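You operate a simulated robot arm through the tools that you are given. There is no shell and no other tool. Be economical: measure what you need, move in short steps, check, and stop when the job is done.

You are at the controls of a simulated two-armed robot. One attempt, no reset.

JOB
Take the blue tub from the top of the wooden bench and leave it on the top of the small wooden bench. Open the dryer door, put the blue rag on the grid of the bottom dryer shelf and shut the door again. Fetch the orange bucket and set it on the top of the steel bench. Take the lid off the yellow tin on the top of the wooden bench and lay it down there. Take the pan and leave it on the grey tray on the top of the small wooden bench. Open the hose bench door. Do these in any order.
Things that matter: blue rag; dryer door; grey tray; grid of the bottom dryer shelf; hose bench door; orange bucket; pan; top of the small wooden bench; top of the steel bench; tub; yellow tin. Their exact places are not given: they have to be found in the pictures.

The check looks at the end state, three seconds after you hand in, the way a careful person would. Anything else that was tipped, shoved, dropped, spilled or broken makes it a failure. A push-on lid holds only when it is set on centred and level and pressed home; a screw cap is set on level and turned clockwise until tight.

ROBOT AND FRAMES
Two 7-joint arms with fingered hands on one trunk, on a base that drives. Base frame: it is fixed to the floor where the robot stands at the start and does not move with it; the origin is under the middle of the robot, x ahead of it, y to its left, z up; the surface under the hand at the start is at about z = 0.8. Readings come in m, rad, newtons and seconds.
The left shoulder is at the start at [0.06, 0.126, 1.155], the right one opposite. With the tool pointing down near the work surface each hand reaches from about 0.34 to 0.72 m from the robot's upright axis, wherever it stands, measured 20 degrees to its own side. Places, roughly: blue rag (9x6x4 cm) [0.6, 0, 0.8]; dryer door [2.5, 2.1, 1.1]; grey tray (30x21x3 cm) [2.6, -2, 0.8]; grid of the bottom dryer shelf [2.8, 2.1, 0.8]; hose bench door [-3, 5.8, 0.6]; orange bucket (17x19x15 cm) [0.5, 0.2, 0.8]; pan (9x15x3 cm) [0.8, 0.3, 0.9]; top of the small wooden bench [2.6, -2, 0.8]; top of the steel bench [0.6, -4.2, 0.8]; tub [0.5, -0.25, 0.75]; yellow tin (7x7x6 cm) [0.4, 0.5, 0.8]. Payload 2.5 kg a hand.
The tool frame of a hand sits at the grasp point between the pads (the TCP): z along the fingers, y along the line on which they close. The tips reach 0.03 m beyond it. Largest opening 0.104 m; the body of the gripper starts 0.035 m behind the TCP. The gripper is a hand of 5 fingers: y runs from the thumb to the fingers, the wrist lies at [-0.015, -0.104, -0.178] in the tool frame.
Orientation is that of the tool frame in the base frame, as a unit quaternion [w, x, y, z]. With the fingers straight down and the wrist toward the robot, the tool's x, y and z point along [0, 1, 0], [1, 0, 0] and [0, 0, -1] of the base frame.

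CONTROLS
- The arms move only by the tool drive_tool. It takes "left_rows", "right_rows" or both (then of equal length, played together; a hand with none holds still); each is one flat list of numbers, 6 for each row, row after row: the shift along the base's x, y, z in m, then the turn, a rotation vector about the base's x, y, z in rad. In form: [dx, dy, dz, ax, ay, az, dx, dy, dz, ax, ay, az, ...]. A call has 1 to 20 rows; each row shifts and turns the commanded pose from where the row before left it. A row lasts 0.2 s, in which the tool goes at most 0.05 m and 0.15 rad; a call with a longer step from one row to the next is refused whole. A pose out of reach is approached as far as the arm can. The call stops where the force on the tool passes 40 N (or 10 N more than at its start, if that is more) or the arm is blocked; 0.2 s more then pass. In this call time passes only in rows, and 0.2 s behind the last. It gives the time, the measured TCP pose, the force on the tool (base axes), the opening and the grip force at its end, in the units of the frame above (readings bear some noise), with the torque about the TCP (base axes, N m) and any sound that the robot's microphone picked up.
- Cameras (640 x 400 px; columns grow to the right, rows downward): "scene" is now at [0.121, 0.0106, 1.3493]; the picture's right is [0.12, -0.99, 0.00], its down [-0.70, -0.09, -0.71] and it looks along [0.70, 0.09, -0.71] (base axes); focal length 229 px, centre (320, 200). "left" rides on the left gripper at [-0.08, -0.078, -0.141] in its tool frame; the picture's right is [-0.78, -0.30, 0.56], its down [0.54, -0.78, 0.33] and it looks along [0.33, 0.56, 0.76] (tool axes); focal length 247 px, centre (320, 200). "right" rides on the right gripper at [0.08, -0.078, -0.141] in its tool frame; the picture's right is [-0.78, 0.30, -0.56], its down [-0.53, -0.78, 0.33] and it looks along [-0.33, 0.56, 0.76] (tool axes); focal length 247 px, centre (320, 200).
- grab_frame(camera): a new picture of that camera. It takes no simulated time.
- slide_trunk(by): slides the trunk up (or, below 0, down) by that many m; the arms and the scene camera ride with it, the base frame stays. It gives what a move gives, with no picture.
- steer(legs): drives the robot by 1 to 6 legs, each [ahead, left, turn to the left] in m, m and rad, along the robot's own axes; the way and the turn of a leg run together, so that a leg with both is an arc; at most 1.5 m and 3.142 rad a leg. The arms and the cameras ride along, it lands a little off, and it stops where it bumps. It gives what a move gives.
- move_fingers(index, middle, ring, little, thumb_bend, thumb_turn, hand): sets how far each is bent, from 0 (flat) to 1 (curled in); at 0.3 the hand is open as for a grip, at 0.7 the pads meet at the TCP. One left out holds its place. A second passes; each finger stops where it meets its share of the squeeze, and holds until it gets a number again. It is the only way to open and close the hand. It gives what a move gives, with no picture; readings hold the bend of each and the force on index, middle, ring, little, thumb and palm. thumb_turn goes from beside the hand (0) to across from the fingers (1), as for a grip.
- head_to(pan, tilt): turns the head with the scene camera to pan (to the left, within 1.501 rad either way) and tilt (down, from -0.506 to 1.204), counted from straight ahead of the robot. It gives what a move gives.
- point_at(camera, pixels): for up to 12 pixels [column, row] of the newest picture of that camera ("zoom" is the newest enlarged one), the place [x, y, z] in the base frame of the surface seen there, good to about 0.002 m. It takes no simulated time.
- zoom(camera, box): a new picture of the part [left, top, right, bottom] of that camera's present view, enlarged. It takes no simulated time.
- sign_off(): hands the job in; it is judged then, once.

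Go step by step. Measure first, check grasps and placings, and put right what went wrong. The budget is 124 turns and 128 pictures, counting those below and the enlarged ones. Unless the task says otherwise, let go and move clear before handing in.

The tools are called after "Emit:" as a command line: name --argument value ..., lists and objects as JSON in quotes. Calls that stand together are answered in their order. drive_tool: Moves the arms, as the interface text tells. Its arguments: {"type":"object","properties":{"left_rows":{"type":"array","items":{"type":"number"}},"right_rows":{"type":"array","items":{"type":"number"}}},"required":[]} The other tools are called the same way: slide_trunk (by) slides the trunk up or down; move_fingers (index, middle, ring, little, thumb_bend, thumb_turn, hand) moves the fingers one by one; steer (legs) drives the base; head_to (pan, tilt) turns the head that bears the scene camera; grab_frame (camera) takes a picture; point_at (camera, pixels) gives the place of the surface under pixels of a picture; zoom (camera, box) takes an enlarged picture of a part of a camera's view; sign_off () hands the job in.

At the start:

```text
t: 0.0
left_eef_pos: [0.3665, 0.3624, 1.1274]
left_tcp_rot: [0.0, 0.707, 0.708, 0.0]
left_contact_force: [-0.9, 0.3, -0.3]
left_ft_torque: [-0.01, 0.04, 0.01]
left_opening: 0.1037
left_finger_force: 0.1
left_shape: jaw
left_bend: [0.3, 0.3, 0.3, 0.3, 0.3, 0.98]
left_finger forces: [0.0, 0.0, 0.0, 0.1, 0.0, 0.0]
right_eef_pos: [0.5244, -0.0819, 1.126]
right_tcp_rot: [0.0, 0.707, 0.707, 0.0]
right_contact_force: [-0.1, 0.7, -0.4]
right_ft_torque: [0.01, -0.03, 0.0]
right_opening: 0.1036
right_finger_force: 0.1
right_shape: jaw
right_bend: [0.3, 0.3, 0.3, 0.3, 0.3, 0.98]
right_finger forces: [0.1, 0.1, 0.1, 0.1, 0.0, 0.0]
trunk travel left (down, up): [-0.55, 0.39]
robot x, y, heading: [0.0011, -0.0029, 0.005]
head pan, tilt: [0.126, 0.787]
```

scene: 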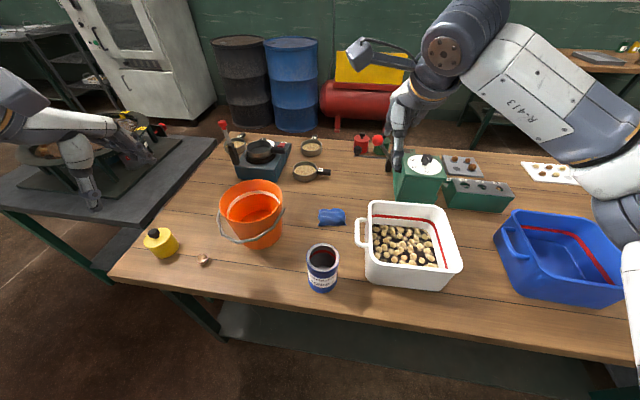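
right: 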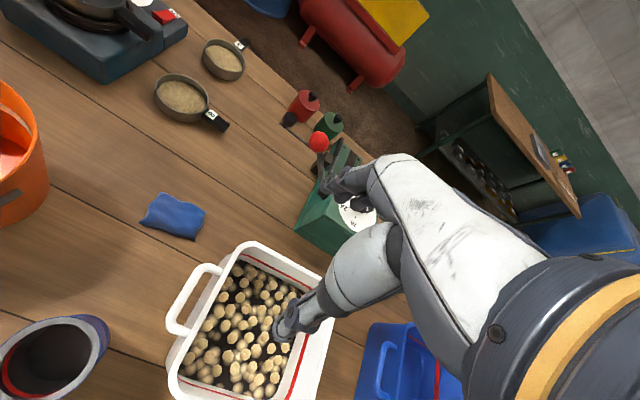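
left: 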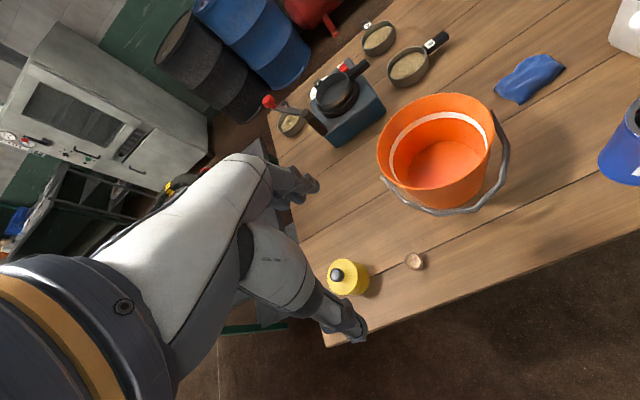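

I see the bucket at (253,213), the yellow tin at (160,243), the rag at (331,216), the pan on the hotplate at (262,150) and the blue tub at (560,257). First I'll zoom in and measure these.

Emit:
zoom --camera "scene" --box '[120, 110, 360, 290]'

Emit:
point_at --camera "scene" --pixels '[[154, 234], [160, 240], [165, 257], [331, 212], [331, 222], [320, 216], [345, 216], [510, 240], [562, 215], [610, 300], [525, 297], [560, 265]]'

Emit:
zoom --camera "scene" --box '[460, 180, 640, 330]'

```text
2.22 times, centred on (240, 200) of scene
```

zoom: 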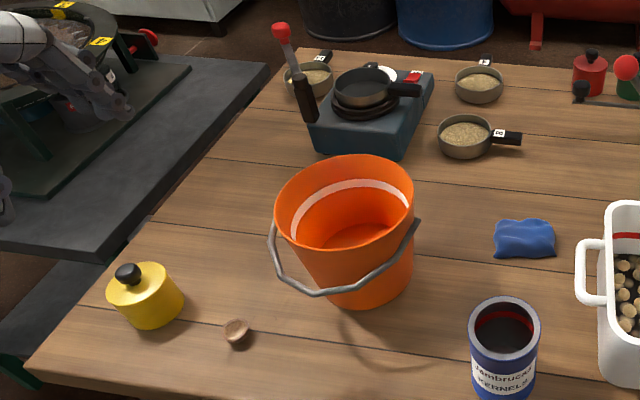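

```text
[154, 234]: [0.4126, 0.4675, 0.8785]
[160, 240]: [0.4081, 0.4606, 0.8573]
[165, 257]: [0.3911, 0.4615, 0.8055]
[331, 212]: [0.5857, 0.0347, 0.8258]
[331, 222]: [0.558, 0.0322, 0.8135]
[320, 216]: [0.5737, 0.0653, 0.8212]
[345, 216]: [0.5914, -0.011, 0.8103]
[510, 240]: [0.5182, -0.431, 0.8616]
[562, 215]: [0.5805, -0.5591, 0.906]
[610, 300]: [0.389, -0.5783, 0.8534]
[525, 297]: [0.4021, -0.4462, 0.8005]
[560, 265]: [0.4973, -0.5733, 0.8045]
```

```text
2.67 times, centred on (550, 255) of scene
```

zoom: 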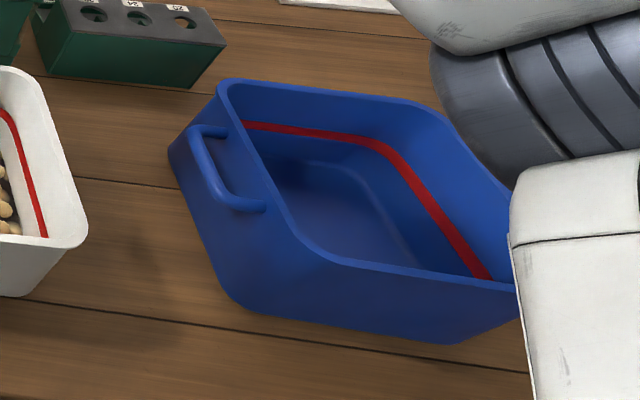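

The tub is the blue one at about y −0.43 to −0.7. Next I'll measure the pan, the bucket and the bench edges, and look closely at the tin and the pan.

Emit:
zoom --camera "left" --box '[290, 220, 450, 320]'

Emit:
zoom --camera "scene" --box '[210, 115, 350, 203]'

Emit:
point_at --camera "scene" --pixels '[[114, 280], [262, 143], [262, 150], [283, 149], [275, 149], [276, 170], [233, 150], [222, 197], [283, 195], [248, 240], [256, 185], [370, 320]]'

```text
4.00 times, centred on (370, 270) of left
```

zoom: 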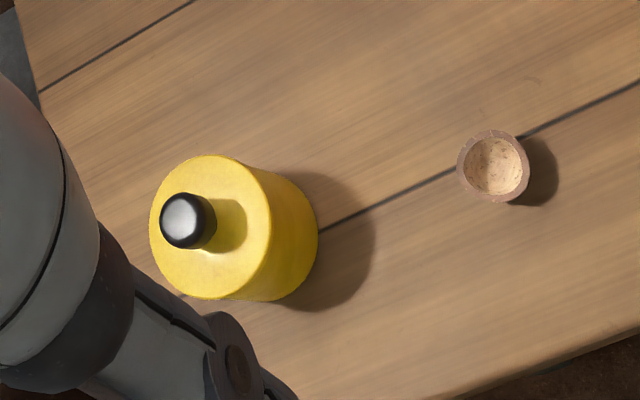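

```text
4.55 times, centred on (280, 159) of scene
```

zoom: 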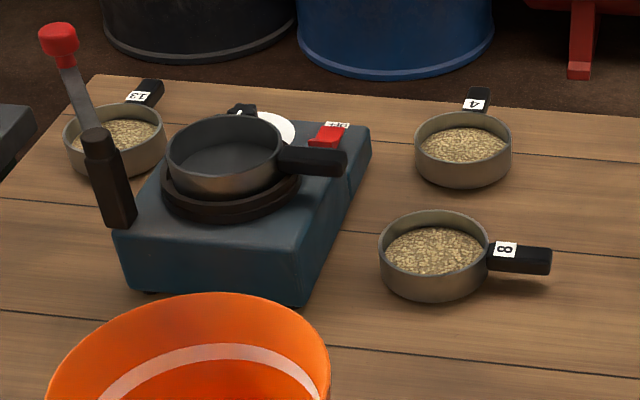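

```text
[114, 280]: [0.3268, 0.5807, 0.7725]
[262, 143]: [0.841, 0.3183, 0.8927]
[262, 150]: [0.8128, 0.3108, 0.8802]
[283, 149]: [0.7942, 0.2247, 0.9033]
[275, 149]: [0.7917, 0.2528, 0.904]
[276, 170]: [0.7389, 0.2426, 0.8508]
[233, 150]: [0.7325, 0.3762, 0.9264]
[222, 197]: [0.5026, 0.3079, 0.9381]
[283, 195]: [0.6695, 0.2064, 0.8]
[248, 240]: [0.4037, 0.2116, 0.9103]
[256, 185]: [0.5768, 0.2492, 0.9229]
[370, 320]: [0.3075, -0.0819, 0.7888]
```

The bench top is at z≈0.80 with its edge at x≈0.31. The tin knob is at about (0.41,0.467,0.88). I'll shift the base left and look at the tin from above.

Emit:
steer --legs '[[0, 0.3, 0]]'

Emit:
head_to --pan 0.3 --tilt 0.9

Emit:
zoom --camera "scene" --box '[180, 120, 420, 270]'

Emit:
grab_frame --camera "scene"

```text
t: 2.0
left_eef_pos: [0.3645, 0.6602, 1.1264]
left_tcp_rot: [0.0, 0.707, 0.707, 0.0]
left_contact_force: [-0.2, 0.2, 0.5]
left_ft_torque: [-0.01, -0.03, 0.01]
left_opening: 0.1038
left_finger_force: 0.0
left_shape: jaw
left_bend: [0.3, 0.3, 0.3, 0.3, 0.3, 0.98]
left_finger forces: [0.1, 0.1, 0.0, 0.0, 0.1, 0.1]
right_eef_pos: [0.5249, 0.2171, 1.1256]
right_tcp_rot: [0.0, 0.706, 0.708, 0.0]
right_contact_force: [-0.5, -0.1, -0.6]
right_ft_torque: [0.01, 0.01, 0.0]
right_opening: 0.1036
right_finger_force: 0.1
right_shape: jaw
right_bend: [0.3, 0.3, 0.3, 0.3, 0.3, 0.98]
right_finger forces: [0.1, 0.0, 0.0, 0.0, 0.1, 0.0]
trunk travel left (down, up): [-0.55, 0.39]
robot x, y, heading: [-0.0048, 0.2986, 0.0]
head pan, tilt: [0.126, 0.787]
```

```text
t: 2.8
left_eef_pos: [0.3631, 0.66, 1.1261]
left_tcp_rot: [0.0, 0.707, 0.707, 0.0]
left_contact_force: [-0.7, 0.4, 0.2]
left_ft_torque: [0.0, 0.01, 0.02]
left_opening: 0.1036
left_finger_force: 0.1
left_shape: jaw
left_bend: [0.3, 0.3, 0.3, 0.3, 0.3, 0.98]
left_finger forces: [0.1, 0.0, 0.0, 0.0, 0.1, 0.1]
right_eef_pos: [0.5249, 0.216, 1.1249]
right_tcp_rot: [0.0, 0.707, 0.707, 0.001]
right_contact_force: [0.3, -0.6, -0.4]
right_ft_torque: [0.01, -0.04, 0.01]
right_opening: 0.1035
right_finger_force: 0.2
right_shape: jaw
right_bend: [0.3, 0.3, 0.3, 0.3, 0.3, 0.98]
right_finger forces: [0.0, 0.1, 0.0, 0.1, 0.0, 0.0]
trunk travel left (down, up): [-0.55, 0.39]
robot x, y, heading: [0.0007, 0.2982, 0.004]
head pan, tilt: [0.3, 0.901]
```

```text
2.67 times, centred on (300, 195) of scene
```

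zoom: 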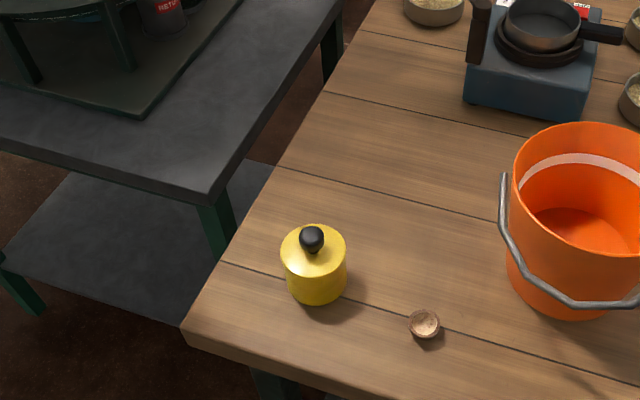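

```text
119 pictures are left
```

scene: 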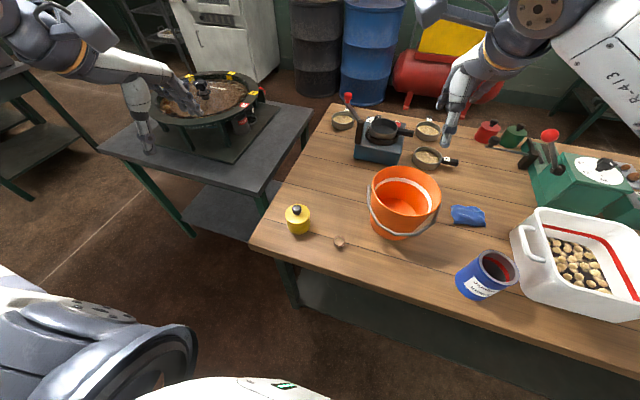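

The tin is in clear view. I'll measure the knob and the lid rim in the zoom, and the bucket's bail and rim too.

Emit:
zoom --camera "scene" --box '[268, 192, 332, 242]'

Emit:
point_at --camera "scene" --pixels '[[297, 208], [297, 211], [297, 217], [302, 214], [290, 216], [299, 233], [404, 172], [372, 195], [404, 214], [437, 200], [386, 230], [425, 229]]'

```text
8.00 times, centred on (300, 217) of scene
```

zoom: 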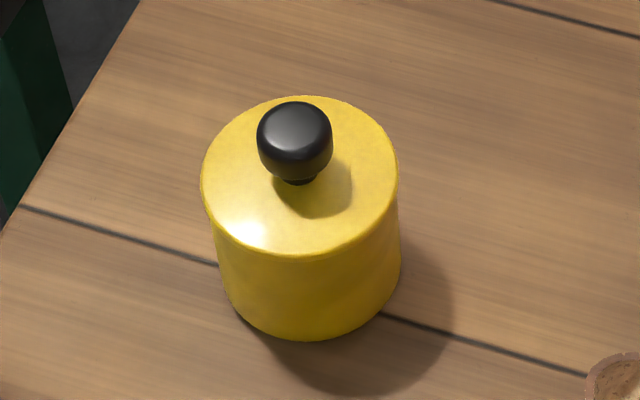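

```text
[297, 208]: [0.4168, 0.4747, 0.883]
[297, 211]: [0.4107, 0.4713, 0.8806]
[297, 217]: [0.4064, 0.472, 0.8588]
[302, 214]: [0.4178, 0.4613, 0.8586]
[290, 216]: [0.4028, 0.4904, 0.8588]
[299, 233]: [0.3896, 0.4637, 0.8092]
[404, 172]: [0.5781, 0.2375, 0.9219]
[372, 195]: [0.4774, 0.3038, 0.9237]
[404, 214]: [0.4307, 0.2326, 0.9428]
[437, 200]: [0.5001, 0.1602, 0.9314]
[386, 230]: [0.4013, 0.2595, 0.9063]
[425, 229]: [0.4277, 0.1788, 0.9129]
```

The knob's centre is about (0.414,0.469), from z 0.862 to 0.884. I'll bring the left hand above it and ease the right hand aside.

Emit:
drive_tool --left_rows '[0.0102, -0.0382, 0, 0, 0, 0, 0.0102, -0.0382, 0, 0, 0, 0, 0.0102, -0.0382, 0, 0, 0, 0, 0.0102, -0.0382, 0, 0, 0, 0, 0.0102, -0.0382, 0, 0, 0, 0, 0, 0, -0.045, 0, 0, 0, 0, 0, -0.045, 0, 0, 0, 0, 0, -0.045, 0, 0, 0, 0, 0, -0.035, 0, 0, 0]' --right_rows '[0, -0.04, 0, 0, 0, 0, 0, -0.04, 0, 0, 0, 0, 0, -0.04, 0, 0, 0, 0, 0, -0.04, 0, 0, 0, 0, 0, 0, 0, 0, 0, 0, 0, 0, 0, 0, 0, 0, 0, 0, 0, 0, 0, 0, 0, 0, 0, 0, 0, 0, 0, 0, 0, 0, 0, 0]'

Emit:
grab_frame --camera "left"

Emit:
zoom --camera "scene" --box '[220, 130, 380, 250]'

```text
t: 4.8
left_eef_pos: [0.4148, 0.4703, 0.9587]
left_tcp_rot: [0.0, 0.706, 0.708, -0.001]
left_contact_force: [-1.0, -0.1, 0.3]
left_ft_torque: [-0.02, 0.01, -0.04]
left_opening: 0.1039
left_finger_force: 0.0
left_shape: jaw
left_bend: [0.3, 0.3, 0.3, 0.3, 0.3, 0.98]
left_finger forces: [0.0, 0.0, 0.1, 0.0, 0.1, 0.0]
right_eef_pos: [0.526, 0.0568, 1.1244]
right_tcp_rot: [0.0, 0.707, 0.707, -0.001]
right_contact_force: [-0.5, -0.7, -0.6]
right_ft_torque: [0.02, -0.01, 0.0]
right_opening: 0.104
right_finger_force: 0.1
right_shape: jaw
right_bend: [0.3, 0.3, 0.3, 0.3, 0.3, 0.98]
right_finger forces: [0.0, 0.0, 0.1, 0.1, 0.0, 0.1]
trunk travel left (down, up): [-0.55, 0.39]
robot x, y, heading: [0.0005, 0.2991, 0.005]
head pan, tilt: [0.3, 0.901]
```

```text
117 pictures are left
```

left: 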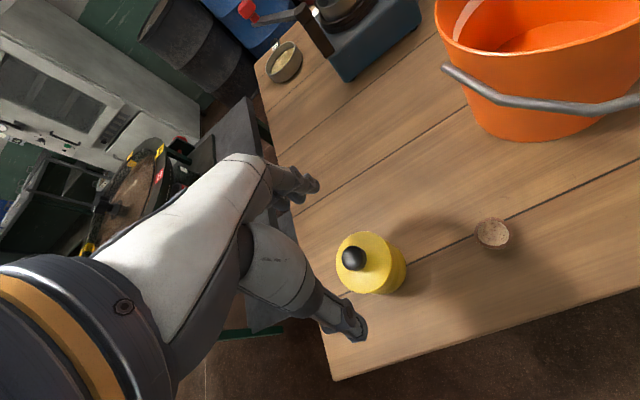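

```text
3.33 times, centred on (300, 190) of scene
```

zoom: 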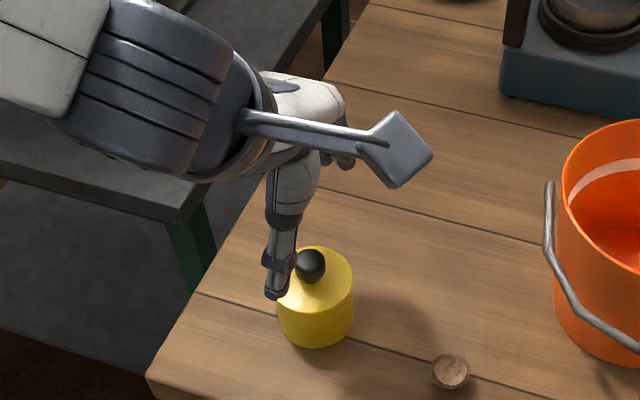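

The knob sits between the thumb and fingers. I'll descend to TCP z≈0.892 and close gently.

Emit:
drive_tool --left_rows '[0, 0, -0.035, 0, 0, 0, 0, 0, -0.031, 0, 0, 0]'

Emit:
move_fingers --hand "left" --index 0.75 --middle 0.75 --ring 0.75 --little 0.75 --thumb_bend 0.75

Emit:
zoom --camera "left" --box '[240, 160, 460, 300]'

```text
t: 5.4
left_eef_pos: [0.4151, 0.4688, 0.89]
left_tcp_rot: [0.001, 0.707, 0.707, -0.001]
left_contact_force: [-0.2, 0.0, -0.5]
left_ft_torque: [0.04, 0.01, 0.0]
left_opening: 0.1038
left_finger_force: 0.0
left_shape: jaw
left_bend: [0.3, 0.3, 0.3, 0.3, 0.3, 0.98]
left_finger forces: [0.0, 0.0, 0.0, 0.1, 0.1, 0.0]
right_eef_pos: [0.5247, 0.0573, 1.1251]
right_tcp_rot: [0.0, 0.707, 0.708, 0.0]
right_contact_force: [0.8, 0.1, 0.3]
right_ft_torque: [0.01, -0.02, 0.02]
right_opening: 0.1038
right_finger_force: 0.2
right_shape: jaw
right_bend: [0.3, 0.3, 0.3, 0.3, 0.3, 0.98]
right_finger forces: [0.0, 0.1, 0.0, 0.0, 0.0, 0.0]
trunk travel left (down, up): [-0.55, 0.39]
robot x, y, heading: [-0.0049, 0.2989, 0.0]
head pan, tilt: [0.3, 0.901]
```

```text
t: 6.4
left_eef_pos: [0.4143, 0.4698, 0.8901]
left_tcp_rot: [0.001, 0.707, 0.708, -0.001]
left_contact_force: [0.5, 0.5, 2.6]
left_ft_torque: [0.08, -0.05, -0.03]
left_opening: 0.0068
left_finger_force: 14.3
left_shape: fingers
left_bend: [0.74, 0.6, 0.75, 0.75, 0.65, 0.96]
left_finger forces: [3.7, 9.9, 0.0, 0.0, 14.6, 0.0]
right_eef_pos: [0.5258, 0.0578, 1.1254]
right_tcp_rot: [0.0, 0.707, 0.707, 0.001]
right_contact_force: [-0.5, 1.0, -0.3]
right_ft_torque: [0.01, -0.02, 0.01]
right_opening: 0.1037
right_finger_force: 0.1
right_shape: jaw
right_bend: [0.3, 0.3, 0.3, 0.3, 0.3, 0.98]
right_finger forces: [0.1, 0.1, 0.1, 0.0, 0.0, 0.1]
trunk travel left (down, up): [-0.55, 0.39]
robot x, y, heading: [0.0006, 0.2968, -0.002]
head pan, tilt: [0.3, 0.901]
heard: snap
```

```text
2.86 times, centred on (350, 230) of left
```

zoom: 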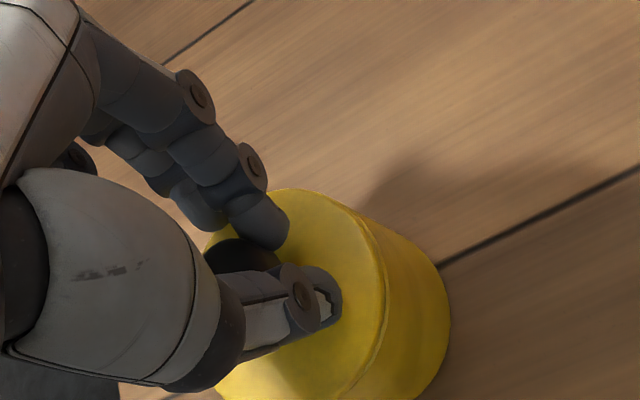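

There was a "snap" as the middle finger and thumb closed on the knob, so the lid may have come loose. I'll lift slowly and check.

Emit:
drive_tool --left_rows '[0, 0, 0.012, 0, 0, 0, 0, 0, 0.012, 0, 0, 0, 0, 0, 0.012, 0, 0, 0]'

Emit:
zoom --camera "scene" --box '[220, 140, 380, 260]'

Emit:
zoom --camera "left" --box '[240, 160, 460, 300]'

```text
t: 7.2
left_eef_pos: [0.4147, 0.469, 0.9275]
left_tcp_rot: [0.0, 0.706, 0.708, 0.0]
left_contact_force: [0.0, -0.1, 0.2]
left_ft_torque: [0.04, 0.0, 0.01]
left_opening: 0.0066
left_finger_force: 13.4
left_shape: fingers
left_bend: [0.74, 0.6, 0.75, 0.75, 0.65, 0.95]
left_finger forces: [3.6, 9.3, 0.1, 0.1, 14.0, 0.0]
right_eef_pos: [0.5255, 0.0575, 1.1245]
right_tcp_rot: [0.0, 0.707, 0.707, 0.001]
right_contact_force: [0.6, -0.3, 0.7]
right_ft_torque: [-0.02, 0.02, 0.02]
right_opening: 0.1039
right_finger_force: 0.1
right_shape: jaw
right_bend: [0.3, 0.3, 0.3, 0.3, 0.3, 0.98]
right_finger forces: [0.0, 0.0, 0.1, 0.0, 0.0, 0.0]
trunk travel left (down, up): [-0.55, 0.39]
robot x, y, heading: [0.0012, 0.2938, 0.007]
head pan, tilt: [0.3, 0.901]
```

```text
3.33 times, centred on (300, 200) of scene
```

zoom: 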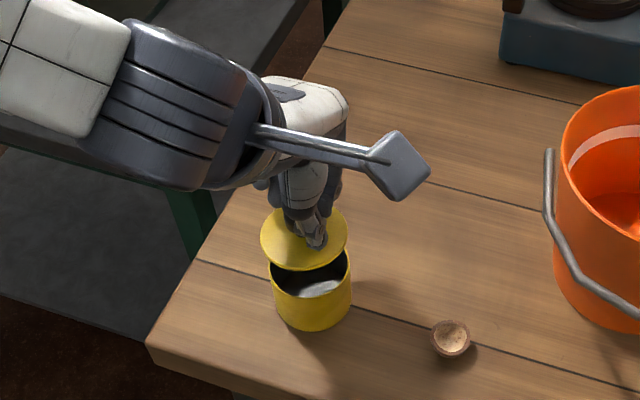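

```text
2.86 times, centred on (350, 230) of left
```

zoom: 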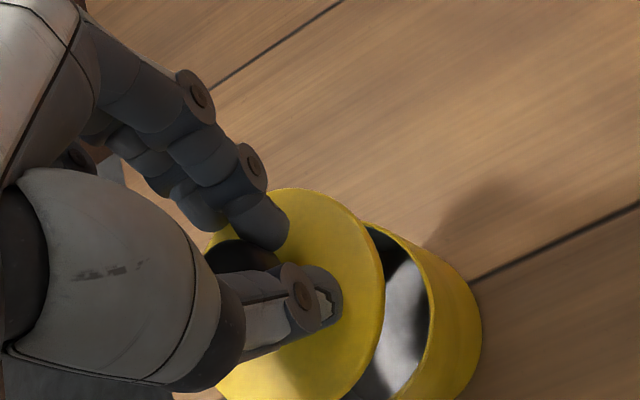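

The lid is in the hand and the tin is open and still standing. I'll carry the lid to the free spot at about (0.54,0.46) and lower it.

Emit:
drive_tool --left_rows '[0, 0, 0.03, 0, 0, 0, 0.04, 0, 0, 0, 0, 0, 0.045, -0.005, 0, 0, 0, 0, 0.045, -0.005, 0, 0, 0, 0, 0, 0, -0.04, 0, 0, 0, 0, 0, -0.04, 0, 0, 0, 0, 0, -0.02, 0, 0, 0]'

Emit:
drive_tool --left_rows '[0, 0, -0.006, 0, 0, 0, 0, 0, -0.006, 0, 0, 0]'

Emit:
zoom --camera "left" --box '[200, 120, 520, 320]'

```text
t: 8.8
left_eef_pos: [0.5258, 0.4755, 0.8776]
left_tcp_rot: [0.0, 0.706, 0.708, -0.001]
left_contact_force: [0.6, -0.3, -0.8]
left_ft_torque: [0.02, 0.02, 0.0]
left_opening: 0.0067
left_finger_force: 12.3
left_shape: fingers
left_bend: [0.74, 0.61, 0.75, 0.75, 0.65, 0.95]
left_finger forces: [3.3, 9.1, 0.1, 0.0, 12.4, 0.1]
left hand out of reach, approached as far as the arm can: row 6, 7
right_eef_pos: [0.5257, 0.0575, 1.1241]
right_tcp_rot: [0.001, 0.706, 0.708, 0.0]
right_contact_force: [-0.3, -0.4, -0.2]
right_ft_torque: [-0.03, -0.01, 0.0]
right_opening: 0.1038
right_finger_force: 0.0
right_shape: jaw
right_bend: [0.3, 0.3, 0.3, 0.3, 0.3, 0.98]
right_finger forces: [0.0, 0.0, 0.1, 0.1, 0.1, 0.0]
trunk travel left (down, up): [-0.55, 0.39]
robot x, y, heading: [-0.0027, 0.2981, 0.002]
head pan, tilt: [0.3, 0.901]
```

```text
t: 9.4
left_eef_pos: [0.521, 0.4806, 0.8723]
left_tcp_rot: [0.0, 0.707, 0.707, 0.0]
left_contact_force: [-0.5, -0.4, 0.3]
left_ft_torque: [-0.01, 0.01, 0.0]
left_opening: 0.0063
left_finger_force: 12.2
left_shape: fingers
left_bend: [0.74, 0.61, 0.75, 0.75, 0.65, 0.95]
left_finger forces: [3.3, 8.9, 0.1, 0.0, 12.4, 0.0]
left hand out of reach, approached as far as the arm can: row 1, 2
right_eef_pos: [0.5251, 0.0575, 1.1251]
right_tcp_rot: [0.0, 0.707, 0.707, 0.0]
right_contact_force: [-0.5, 0.0, 0.0]
right_ft_torque: [-0.02, -0.01, 0.01]
right_opening: 0.1038
right_finger_force: 0.1
right_shape: jaw
right_bend: [0.3, 0.3, 0.3, 0.3, 0.3, 0.98]
right_finger forces: [0.0, 0.0, 0.1, 0.0, 0.0, 0.0]
trunk travel left (down, up): [-0.55, 0.39]
robot x, y, heading: [0.0018, 0.2989, 0.003]
head pan, tilt: [0.3, 0.901]
```

```text
2.00 times, centred on (360, 220) of left
```

zoom: 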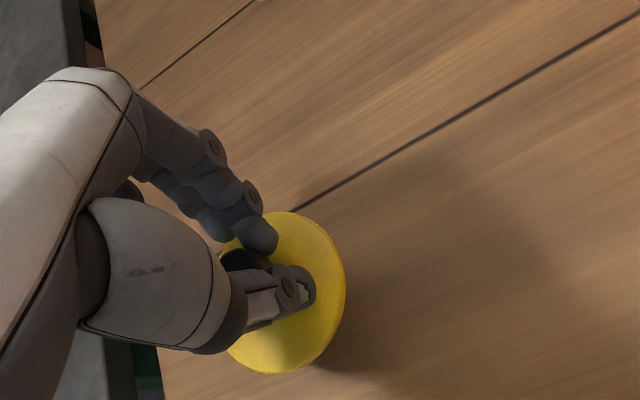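

The left arm is at its lower reach limit, so I'll lower with the trunk instead and watch the contact force.

Emit:
slide_trunk --by -0.025

Emit:
zoom --camera "left" --box '[200, 120, 520, 320]'

```text
t: 10.1
left_eef_pos: [0.5205, 0.4815, 0.8475]
left_tcp_rot: [0.0, 0.707, 0.708, 0.0]
left_contact_force: [-0.5, -0.2, -0.3]
left_ft_torque: [-0.01, -0.02, -0.04]
left_opening: 0.0068
left_finger_force: 12.2
left_shape: fingers
left_bend: [0.74, 0.61, 0.75, 0.75, 0.65, 0.95]
left_finger forces: [3.3, 8.9, 0.0, 0.0, 12.4, 0.0]
right_eef_pos: [0.526, 0.0568, 1.1005]
right_tcp_rot: [0.0, 0.707, 0.708, 0.0]
right_contact_force: [0.0, 0.7, 0.3]
right_ft_torque: [0.02, 0.04, -0.01]
right_opening: 0.1037
right_finger_force: 0.0
right_shape: jaw
right_bend: [0.3, 0.3, 0.3, 0.3, 0.3, 0.98]
right_finger forces: [0.0, 0.0, 0.0, 0.1, 0.0, 0.0]
trunk travel left (down, up): [-0.525, 0.415]
robot x, y, heading: [-0.0009, 0.2965, 0.006]
head pan, tilt: [0.3, 0.901]
```

```text
2.00 times, centred on (360, 220) of left
```

zoom: 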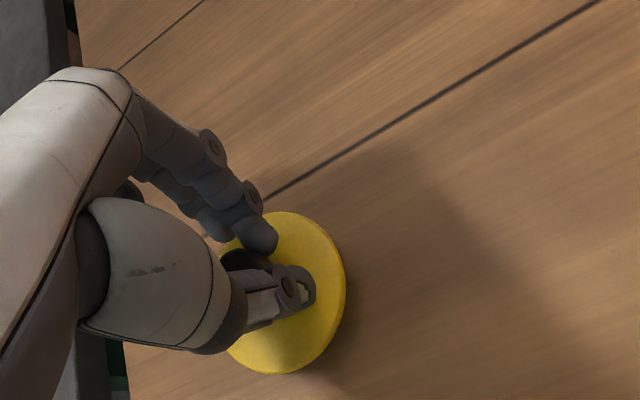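

No contact yet. I'll read the lid height to see how much gap is left.

Emit:
point_at --camera "zoom" --pixels '[[310, 240], [340, 260], [380, 320], [340, 320], [320, 260], [345, 285]]'

Emit:
slide_trunk --by -0.006

```text
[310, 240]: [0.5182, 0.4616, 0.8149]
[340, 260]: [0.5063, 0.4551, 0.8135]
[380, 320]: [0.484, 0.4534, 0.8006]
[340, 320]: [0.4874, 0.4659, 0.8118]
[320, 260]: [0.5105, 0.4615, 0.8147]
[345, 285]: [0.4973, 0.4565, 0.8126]
```

```text
t: 10.6
left_eef_pos: [0.5209, 0.4799, 0.844]
left_tcp_rot: [0.002, 0.707, 0.708, 0.001]
left_contact_force: [-0.3, -0.9, 12.4]
left_ft_torque: [0.13, -0.11, 0.01]
left_opening: 0.0069
left_finger_force: 18.7
left_shape: fingers
left_bend: [0.74, 0.6, 0.75, 0.75, 0.65, 0.95]
left_finger forces: [3.4, 13.4, 0.0, 0.1, 19.9, 0.0]
right_eef_pos: [0.5247, 0.0573, 1.094]
right_tcp_rot: [0.0, 0.706, 0.708, 0.0]
right_contact_force: [0.3, 0.5, -0.5]
right_ft_torque: [0.0, 0.0, 0.02]
right_opening: 0.1038
right_finger_force: 0.0
right_shape: jaw
right_bend: [0.3, 0.3, 0.3, 0.3, 0.3, 0.98]
right_finger forces: [0.0, 0.1, 0.0, 0.1, 0.0, 0.0]
trunk travel left (down, up): [-0.519, 0.421]
robot x, y, heading: [0.0005, 0.2972, 0.002]
head pan, tilt: [0.3, 0.901]
```

The lid is on the bench: 12 N of contact, with its top at about 0.811. I'll relieve a little pressure, open the hand and raise it.

Emit:
slide_trunk --by 0.002

Emit:
move_fingers --hand "left" --index 0.3 --middle 0.3 --ring 0.3 --little 0.3 --thumb_bend 0.3

Emit:
slide_trunk --by 0.03

Emit:
drive_tool --left_rows '[0, 0, 0.045, 0, 0, 0, 0, 0, 0.045, 0, 0, 0, 0, 0, 0.045, 0, 0, 0, 0, 0, 0.045, 0, 0, 0, 0, 0, 0.045, 0, 0, 0]'

Emit:
head_to --pan 0.0 --tilt 0.8

Emit:
grab_frame --camera "scene"

```text
t: 11.1
left_eef_pos: [0.5206, 0.4812, 0.8436]
left_tcp_rot: [0.001, 0.707, 0.708, 0.001]
left_contact_force: [2.8, -3.0, 8.1]
left_ft_torque: [0.07, -0.23, -0.03]
left_opening: 0.0064
left_finger_force: 17.0
left_shape: fingers
left_bend: [0.74, 0.6, 0.75, 0.75, 0.65, 0.95]
left_finger forces: [4.1, 13.1, 0.0, 0.0, 16.9, 0.0]
right_eef_pos: [0.525, 0.0566, 1.0957]
right_tcp_rot: [0.0, 0.706, 0.708, 0.0]
right_contact_force: [-0.2, 0.7, 0.0]
right_ft_torque: [-0.02, 0.0, 0.0]
right_opening: 0.1036
right_finger_force: 0.0
right_shape: jaw
right_bend: [0.3, 0.3, 0.3, 0.3, 0.3, 0.98]
right_finger forces: [0.2, 0.0, 0.0, 0.0, 0.0, 0.0]
trunk travel left (down, up): [-0.521, 0.419]
robot x, y, heading: [-0.0012, 0.2963, 0.0]
head pan, tilt: [0.3, 0.901]
```

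```text
t: 12.1
left_eef_pos: [0.5196, 0.4809, 0.843]
left_tcp_rot: [0.0, 0.706, 0.708, 0.0]
left_contact_force: [-0.4, 0.5, 0.1]
left_ft_torque: [0.0, 0.01, 0.0]
left_opening: 0.1028
left_finger_force: 0.1
left_shape: fingers
left_bend: [0.3, 0.3, 0.3, 0.3, 0.3, 0.97]
left_finger forces: [0.1, 0.1, 0.0, 0.0, 0.0, 0.0]
right_eef_pos: [0.5251, 0.0565, 1.0956]
right_tcp_rot: [0.001, 0.707, 0.708, 0.0]
right_contact_force: [-0.2, -0.5, 0.7]
right_ft_torque: [-0.01, -0.01, -0.01]
right_opening: 0.1038
right_finger_force: 0.0
right_shape: jaw
right_bend: [0.3, 0.3, 0.3, 0.3, 0.3, 0.98]
right_finger forces: [0.0, 0.0, 0.0, 0.0, 0.1, 0.0]
trunk travel left (down, up): [-0.521, 0.419]
robot x, y, heading: [-0.0012, 0.2971, 0.004]
head pan, tilt: [0.3, 0.901]
```

```text
t: 12.9
left_eef_pos: [0.5205, 0.4812, 0.873]
left_tcp_rot: [0.0, 0.706, 0.708, 0.0]
left_contact_force: [0.3, -0.6, -0.6]
left_ft_torque: [0.01, -0.02, 0.02]
left_opening: 0.1028
left_finger_force: 0.1
left_shape: fingers
left_bend: [0.3, 0.3, 0.3, 0.3, 0.3, 0.97]
left_finger forces: [0.1, 0.0, 0.1, 0.0, 0.1, 0.0]
right_eef_pos: [0.5247, 0.0567, 1.1268]
right_tcp_rot: [0.0, 0.706, 0.708, 0.001]
right_contact_force: [0.2, -0.4, -0.2]
right_ft_torque: [0.0, 0.01, -0.01]
right_opening: 0.1037
right_finger_force: 0.1
right_shape: jaw
right_bend: [0.3, 0.3, 0.3, 0.3, 0.3, 0.98]
right_finger forces: [0.0, 0.1, 0.1, 0.1, 0.2, 0.0]
trunk travel left (down, up): [-0.551, 0.389]
robot x, y, heading: [-0.0029, 0.2962, 0.0]
head pan, tilt: [0.3, 0.901]
```

```text
t: 14.1
left_eef_pos: [0.5201, 0.4807, 1.0972]
left_tcp_rot: [0.0, 0.706, 0.708, 0.001]
left_contact_force: [0.5, -0.3, 0.9]
left_ft_torque: [0.02, 0.0, 0.01]
left_opening: 0.103
left_finger_force: 0.1
left_shape: fingers
left_bend: [0.3, 0.3, 0.3, 0.3, 0.3, 0.97]
left_finger forces: [0.0, 0.1, 0.1, 0.0, 0.0, 0.1]
right_eef_pos: [0.5251, 0.0571, 1.1259]
right_tcp_rot: [0.0, 0.707, 0.708, 0.0]
right_contact_force: [0.1, -0.4, 0.6]
right_ft_torque: [0.0, 0.0, -0.03]
right_opening: 0.1036
right_finger_force: 0.1
right_shape: jaw
right_bend: [0.3, 0.3, 0.3, 0.3, 0.3, 0.98]
right_finger forces: [0.1, 0.0, 0.0, 0.1, 0.0, 0.1]
trunk travel left (down, up): [-0.551, 0.389]
robot x, y, heading: [0.0013, 0.2995, -0.001]
head pan, tilt: [0.3, 0.901]
```

```text
t: 14.9
left_eef_pos: [0.5211, 0.4807, 1.0965]
left_tcp_rot: [0.001, 0.707, 0.707, 0.0]
left_contact_force: [-0.3, 0.5, -0.2]
left_ft_torque: [-0.01, -0.04, 0.01]
left_opening: 0.1033
left_finger_force: 0.0
left_shape: fingers
left_bend: [0.3, 0.3, 0.3, 0.3, 0.3, 0.97]
left_finger forces: [0.0, 0.1, 0.1, 0.0, 0.1, 0.0]
right_eef_pos: [0.5253, 0.0563, 1.1251]
right_tcp_rot: [0.0, 0.707, 0.708, 0.0]
right_contact_force: [-1.3, -0.3, 0.0]
right_ft_torque: [0.02, -0.02, -0.02]
right_opening: 0.1038
right_finger_force: 0.0
right_shape: jaw
right_bend: [0.3, 0.3, 0.3, 0.3, 0.3, 0.98]
right_finger forces: [0.1, 0.1, 0.1, 0.0, 0.1, 0.1]
trunk travel left (down, up): [-0.551, 0.389]
robot x, y, heading: [-0.0017, 0.295, 0.002]
head pan, tilt: [0.0, 0.799]
```

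```text
110 pictures are left
```

scene: 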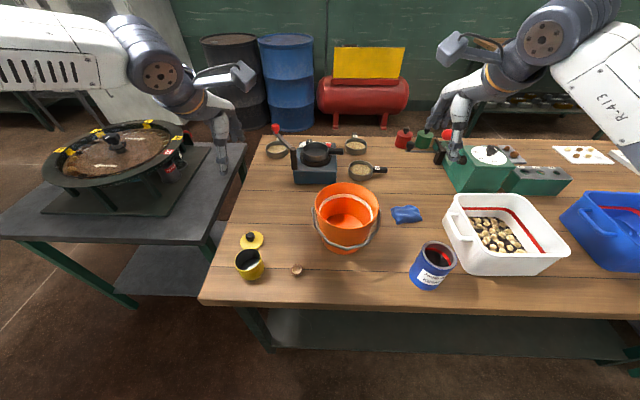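

The tin is open and the lid lies flat beside it. Now I'll survey the room: right, far right and left.

Emit:
head_to --pan -0.7 --tilt 0.25

Emit:
grab_frame --camera "scene"

Emit:
head_to --pan -1.45 --tilt 0.3

Emit:
grab_frame --camera "scene"

Emit:
head_to --pan 0.8 --tilt 0.25

Emit:
grab_frame --camera "scene"

```text
t: 16.0
left_eef_pos: [0.521, 0.4802, 1.0958]
left_tcp_rot: [0.0, 0.707, 0.708, 0.0]
left_contact_force: [0.5, 0.5, 0.8]
left_ft_torque: [-0.01, -0.01, 0.0]
left_opening: 0.1028
left_finger_force: 0.0
left_shape: fingers
left_bend: [0.3, 0.3, 0.3, 0.3, 0.3, 0.97]
left_finger forces: [0.1, 0.0, 0.0, 0.0, 0.1, 0.1]
right_eef_pos: [0.5257, 0.0572, 1.1256]
right_tcp_rot: [0.0, 0.707, 0.707, 0.0]
right_contact_force: [0.3, 0.0, -0.2]
right_ft_torque: [0.01, 0.02, 0.01]
right_opening: 0.1038
right_finger_force: 0.0
right_shape: jaw
right_bend: [0.3, 0.3, 0.3, 0.3, 0.3, 0.98]
right_finger forces: [0.0, 0.0, 0.0, 0.1, 0.0, 0.1]
trunk travel left (down, up): [-0.551, 0.389]
robot x, y, heading: [-0.0005, 0.3, -0.004]
head pan, tilt: [-0.7, 0.25]
```

```text
109 pictures are left
```

scene: 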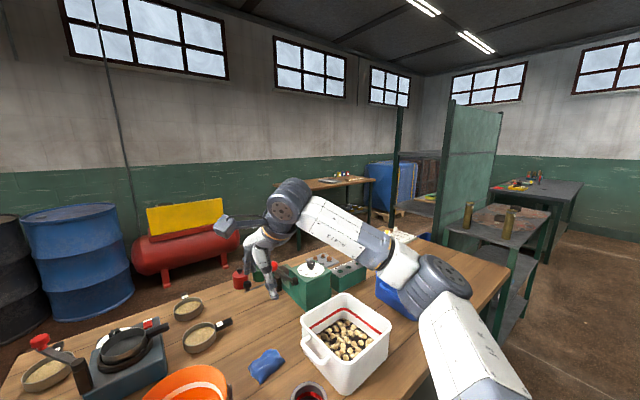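

```text
t: 17.1
left_eef_pos: [0.5216, 0.4811, 1.098]
left_tcp_rot: [-0.001, 0.707, 0.708, 0.0]
left_contact_force: [-0.1, -0.3, 0.7]
left_ft_torque: [0.02, -0.03, 0.01]
left_opening: 0.1029
left_finger_force: 0.1
left_shape: fingers
left_bend: [0.3, 0.3, 0.3, 0.3, 0.3, 0.97]
left_finger forces: [0.1, 0.1, 0.0, 0.0, 0.0, 0.0]
right_eef_pos: [0.5253, 0.0573, 1.1259]
right_tcp_rot: [0.0, 0.706, 0.708, 0.0]
right_contact_force: [0.6, -0.6, -1.3]
right_ft_torque: [-0.01, 0.0, -0.01]
right_opening: 0.1035
right_finger_force: 0.1
right_shape: jaw
right_bend: [0.3, 0.3, 0.3, 0.3, 0.3, 0.98]
right_finger forces: [0.0, 0.0, 0.1, 0.0, 0.0, 0.0]
trunk travel left (down, up): [-0.551, 0.389]
robot x, y, heading: [-0.0008, 0.2967, 0.001]
head pan, tilt: [-1.45, 0.3]
```

```text
108 pictures are left
```

scene: 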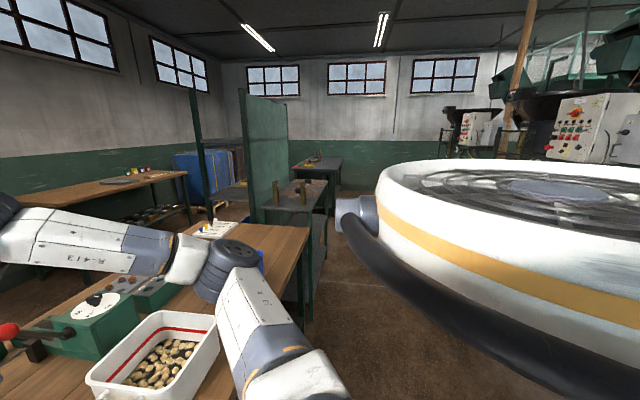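

```text
t: 19.2
left_eef_pos: [0.5207, 0.4815, 1.0975]
left_tcp_rot: [0.001, 0.707, 0.708, 0.0]
left_contact_force: [-0.1, 0.3, 0.3]
left_ft_torque: [-0.02, 0.01, -0.01]
left_opening: 0.1027
left_finger_force: 0.1
left_shape: fingers
left_bend: [0.3, 0.3, 0.3, 0.3, 0.3, 0.97]
left_finger forces: [0.0, 0.0, 0.1, 0.1, 0.1, 0.1]
right_eef_pos: [0.5264, 0.0569, 1.1263]
right_tcp_rot: [0.0, 0.707, 0.707, 0.0]
right_contact_force: [-0.2, 0.0, -0.5]
right_ft_torque: [0.0, -0.02, 0.04]
right_opening: 0.1037
right_finger_force: 0.0
right_shape: jaw
right_bend: [0.3, 0.3, 0.3, 0.3, 0.3, 0.98]
right_finger forces: [0.0, 0.0, 0.0, 0.0, 0.1, 0.1]
trunk travel left (down, up): [-0.551, 0.389]
robot x, y, heading: [0.0041, 0.2963, 0.003]
head pan, tilt: [0.799, 0.25]
```

```text
107 pictures are left
```

scene: 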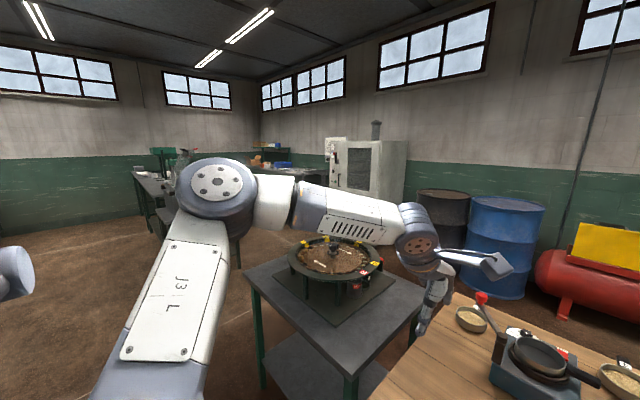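

The small wooden bench is against the far wall to the right, and the dryer is to the far left. I'll measure obstacles in this view, then in the right-hand view.

Emit:
point_at --camera "scene" --pixels '[[245, 270], [352, 383], [320, 240], [418, 315], [495, 297], [562, 316], [340, 185], [400, 190], [175, 225], [230, 265], [300, 175], [145, 180]]'

Emit:
head_to --pan -0.8 --tilt 0.35

Emit:
grab_frame --camera "scene"

```text
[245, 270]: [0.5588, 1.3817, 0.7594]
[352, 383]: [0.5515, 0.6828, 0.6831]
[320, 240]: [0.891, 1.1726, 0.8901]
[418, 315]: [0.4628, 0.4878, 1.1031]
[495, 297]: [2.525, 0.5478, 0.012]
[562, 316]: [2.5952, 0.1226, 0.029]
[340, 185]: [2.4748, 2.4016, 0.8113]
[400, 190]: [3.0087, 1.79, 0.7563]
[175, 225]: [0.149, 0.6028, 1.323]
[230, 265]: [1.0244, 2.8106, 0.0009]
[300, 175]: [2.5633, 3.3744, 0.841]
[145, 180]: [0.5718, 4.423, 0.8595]
```

```text
t: 20.8
left_eef_pos: [0.5206, 0.481, 1.0979]
left_tcp_rot: [0.0, 0.706, 0.708, 0.0]
left_contact_force: [-0.2, -0.1, -0.2]
left_ft_torque: [0.0, 0.02, -0.04]
left_opening: 0.1029
left_finger_force: 0.1
left_shape: fingers
left_bend: [0.3, 0.3, 0.3, 0.3, 0.3, 0.97]
left_finger forces: [0.1, 0.0, 0.1, 0.0, 0.1, 0.0]
right_eef_pos: [0.5254, 0.0572, 1.1252]
right_tcp_rot: [0.0, 0.706, 0.708, 0.0]
right_contact_force: [-0.5, 0.2, -0.3]
right_ft_torque: [0.0, -0.02, -0.04]
right_opening: 0.1038
right_finger_force: 0.1
right_shape: jaw
right_bend: [0.3, 0.3, 0.3, 0.3, 0.3, 0.98]
right_finger forces: [0.1, 0.0, 0.1, 0.1, 0.1, 0.1]
trunk travel left (down, up): [-0.551, 0.389]
robot x, y, heading: [-0.0027, 0.2975, 0.004]
head pan, tilt: [-0.799, 0.351]
```

```text
106 pictures are left
```

scene: 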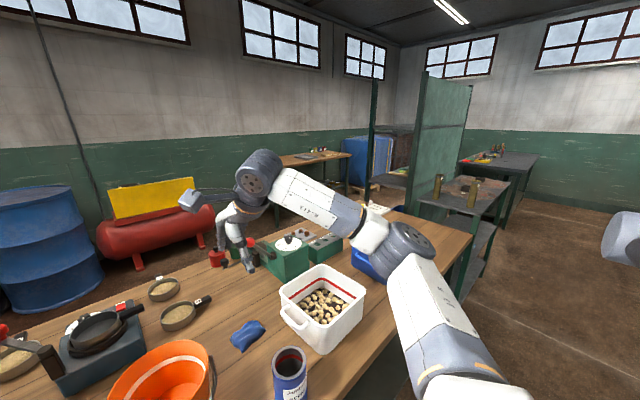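

Emit:
point_at --camera "scene" --pixels '[[472, 236], [395, 210], [440, 196], [506, 192], [483, 208], [350, 156], [277, 158], [310, 167], [460, 162], [505, 168], [537, 156], [138, 265]]'

Emit:
zoom --camera "scene" --box '[260, 120, 560, 300]'

```text
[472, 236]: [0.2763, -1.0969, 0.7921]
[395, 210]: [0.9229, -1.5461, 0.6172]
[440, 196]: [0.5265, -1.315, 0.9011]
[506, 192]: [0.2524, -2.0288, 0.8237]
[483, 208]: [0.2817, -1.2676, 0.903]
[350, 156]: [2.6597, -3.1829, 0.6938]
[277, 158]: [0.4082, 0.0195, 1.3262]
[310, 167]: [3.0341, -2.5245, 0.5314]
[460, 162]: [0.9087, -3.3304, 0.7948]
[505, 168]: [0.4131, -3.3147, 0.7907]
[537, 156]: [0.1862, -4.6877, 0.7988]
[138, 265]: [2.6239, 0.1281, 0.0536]
```

```text
2.13 times, centred on (410, 210) of scene
```

zoom: 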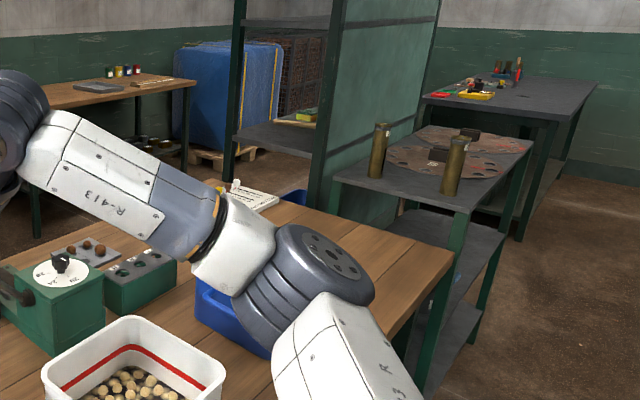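

I've mapped the layout. The small bench is in the far corridor at x≈2.6. The steel bench spans y −3.3 to −4.7 and can be reached from the aisle. I'll grip the bucket's far rim with the left hand first, so I'm measuring that rim now.

Emit:
head_to --pan -0.1 --tilt 0.95

Emit:
zoom --camera "scene" --box '[240, 100, 440, 225]'

```text
t: 21.9
left_eef_pos: [0.5213, 0.4812, 1.0972]
left_tcp_rot: [0.0, 0.706, 0.708, 0.0]
left_contact_force: [0.7, 0.3, 0.2]
left_ft_torque: [0.01, 0.0, 0.02]
left_opening: 0.103
left_finger_force: 0.2
left_shape: fingers
left_bend: [0.3, 0.3, 0.3, 0.3, 0.3, 0.97]
left_finger forces: [0.0, 0.0, 0.0, 0.0, 0.0, 0.1]
right_eef_pos: [0.5255, 0.0568, 1.127]
right_tcp_rot: [0.0, 0.707, 0.708, 0.0]
right_contact_force: [-0.2, -0.2, -0.5]
right_ft_torque: [0.03, -0.04, -0.02]
right_opening: 0.104
right_finger_force: 0.1
right_shape: jaw
right_bend: [0.3, 0.3, 0.3, 0.3, 0.3, 0.98]
right_finger forces: [0.0, 0.0, 0.0, 0.1, 0.0, 0.1]
trunk travel left (down, up): [-0.551, 0.389]
robot x, y, heading: [-0.0016, 0.2991, 0.005]
head pan, tilt: [-0.099, 0.949]
```

```text
3.20 times, centred on (340, 162) of scene
```

zoom: 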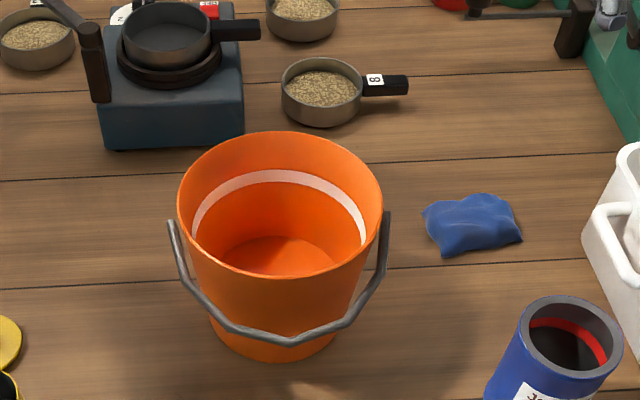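

Emit:
point_at --camera "zoom" --pixels '[[280, 134], [280, 132], [180, 210], [381, 195], [290, 276], [275, 250], [388, 215], [170, 225], [275, 342], [325, 128], [245, 140], [475, 215]]'

```text
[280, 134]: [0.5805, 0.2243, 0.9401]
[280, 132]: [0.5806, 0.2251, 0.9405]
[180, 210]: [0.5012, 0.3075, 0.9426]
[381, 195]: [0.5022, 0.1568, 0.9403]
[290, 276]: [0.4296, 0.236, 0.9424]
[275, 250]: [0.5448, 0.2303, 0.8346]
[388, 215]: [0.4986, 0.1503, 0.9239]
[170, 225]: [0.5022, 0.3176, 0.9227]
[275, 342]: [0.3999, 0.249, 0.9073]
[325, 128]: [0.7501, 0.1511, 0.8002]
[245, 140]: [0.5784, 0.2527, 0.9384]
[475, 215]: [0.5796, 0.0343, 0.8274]
```

The rim's centre is (0.505,0.232), radius 0.076, with its top at 0.942. I'll clear the right hand and bring the left hand over the far rim.

Emit:
drive_tool --left_rows '[0, 0, 0, 0, 0, 0, 0, -0.045, 0, 0, 0, 0, 0.01, -0.045, 0, 0, 0, 0, 0.01, -0.045, 0, 0, 0, 0, 0.01, -0.045, 0, 0, 0, 0, 0.01, -0.045, 0, 0, 0, 0, 0.018, -0.024, -0.02, 0, 0, 0, 0, 0, -0.03, 0, 0, 0]' --right_rows '[-0.02, -0.045, 0, 0, 0, 0, -0.02, -0.045, 0, 0, 0, 0, -0.02, -0.045, 0, 0, 0, 0, -0.02, -0.045, 0, 0, 0, 0, -0.02, 0, 0, 0, 0, 0, 0, 0, 0, 0, 0, 0, 0, 0, 0, 0, 0, 0, 0, 0, 0, 0, 0, 0]'

Emit:
grab_frame --camera "scene"

```text
t: 23.7
left_eef_pos: [0.5294, 0.3876, 1.0477]
left_tcp_rot: [0.0, 0.706, 0.708, 0.0]
left_contact_force: [0.1, 0.3, -0.3]
left_ft_torque: [0.01, 0.06, 0.02]
left_opening: 0.1031
left_finger_force: 0.0
left_shape: fingers
left_bend: [0.3, 0.3, 0.3, 0.3, 0.3, 0.98]
left_finger forces: [0.1, 0.0, 0.1, 0.0, 0.0, 0.0]
left hand out of reach, approached as far as the arm can: row 4, 5, 6, 7
right_eef_pos: [0.4258, -0.1181, 1.128]
right_tcp_rot: [0.0, 0.707, 0.707, 0.0]
right_contact_force: [-0.1, 0.0, 0.7]
right_ft_torque: [-0.02, 0.03, -0.01]
right_opening: 0.1035
right_finger_force: 0.0
right_shape: jaw
right_bend: [0.3, 0.3, 0.3, 0.3, 0.3, 0.98]
right_finger forces: [0.1, 0.0, 0.1, 0.0, 0.0, 0.0]
right hand out of reach, approached as far as the arm can: row 4
trunk travel left (down, up): [-0.551, 0.389]
robot x, y, heading: [0.0031, 0.2964, 0.003]
head pan, tilt: [-0.099, 0.949]
```

```text
103 pictures are left
```

scene: 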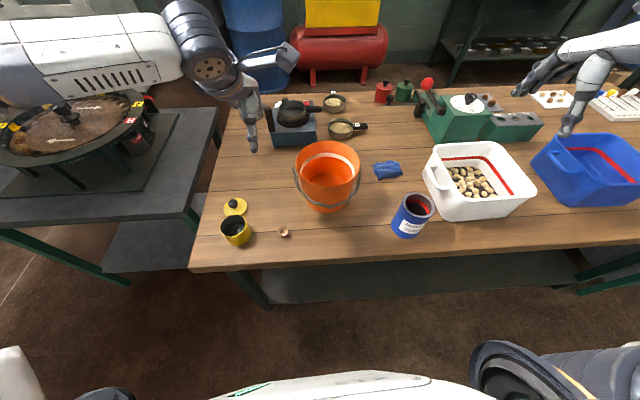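

The left arm works best about 20° to its own side, so I'll shift the base right by 0.27 to line up with the bucket.

Emit:
steer --legs '[[0, -0.27, 0]]'

Emit:
drive_tool --left_rows '[0.012, 0.03, 0, 0, 0, 0, 0.012, 0.03, 0, 0, 0, 0, 0.012, 0.03, 0, 0, 0, 0, 0.012, 0.025, 0, 0, 0, 0]'

```text
t: 25.6
left_eef_pos: [0.5301, 0.1119, 1.0487]
left_tcp_rot: [0.0, 0.707, 0.707, 0.001]
left_contact_force: [0.2, -0.2, -0.3]
left_ft_torque: [-0.02, 0.0, 0.02]
left_opening: 0.103
left_finger_force: 0.0
left_shape: fingers
left_bend: [0.3, 0.3, 0.3, 0.3, 0.3, 0.98]
left_finger forces: [0.0, 0.1, 0.0, 0.1, 0.1, 0.0]
right_eef_pos: [0.426, -0.3936, 1.1279]
right_tcp_rot: [0.001, 0.707, 0.707, 0.0]
right_contact_force: [-0.3, -0.7, -0.4]
right_ft_torque: [-0.01, 0.01, 0.0]
right_opening: 0.1039
right_finger_force: 0.2
right_shape: jaw
right_bend: [0.3, 0.3, 0.3, 0.3, 0.3, 0.98]
right_finger forces: [0.0, 0.0, 0.0, 0.0, 0.0, 0.0]
trunk travel left (down, up): [-0.551, 0.389]
robot x, y, heading: [-0.0018, 0.0266, 0.001]
head pan, tilt: [-0.099, 0.949]
```

```text
t: 26.6
left_eef_pos: [0.5788, 0.2293, 1.05]
left_tcp_rot: [0.0, 0.708, 0.706, 0.0]
left_contact_force: [-0.2, -0.2, 0.7]
left_ft_torque: [-0.01, 0.03, 0.02]
left_opening: 0.1031
left_finger_force: 0.0
left_shape: fingers
left_bend: [0.3, 0.3, 0.3, 0.3, 0.3, 0.98]
left_finger forces: [0.1, 0.0, 0.0, 0.0, 0.0, 0.1]
right_eef_pos: [0.4256, -0.3911, 1.1276]
right_tcp_rot: [0.0, 0.707, 0.707, 0.0]
right_contact_force: [-0.4, 0.1, 0.1]
right_ft_torque: [0.03, 0.03, 0.0]
right_opening: 0.1039
right_finger_force: 0.0
right_shape: jaw
right_bend: [0.3, 0.3, 0.3, 0.3, 0.3, 0.98]
right_finger forces: [0.0, 0.0, 0.0, 0.0, 0.1, 0.0]
trunk travel left (down, up): [-0.551, 0.389]
robot x, y, heading: [0.0006, 0.0225, 0.0]
head pan, tilt: [-0.099, 0.949]
```

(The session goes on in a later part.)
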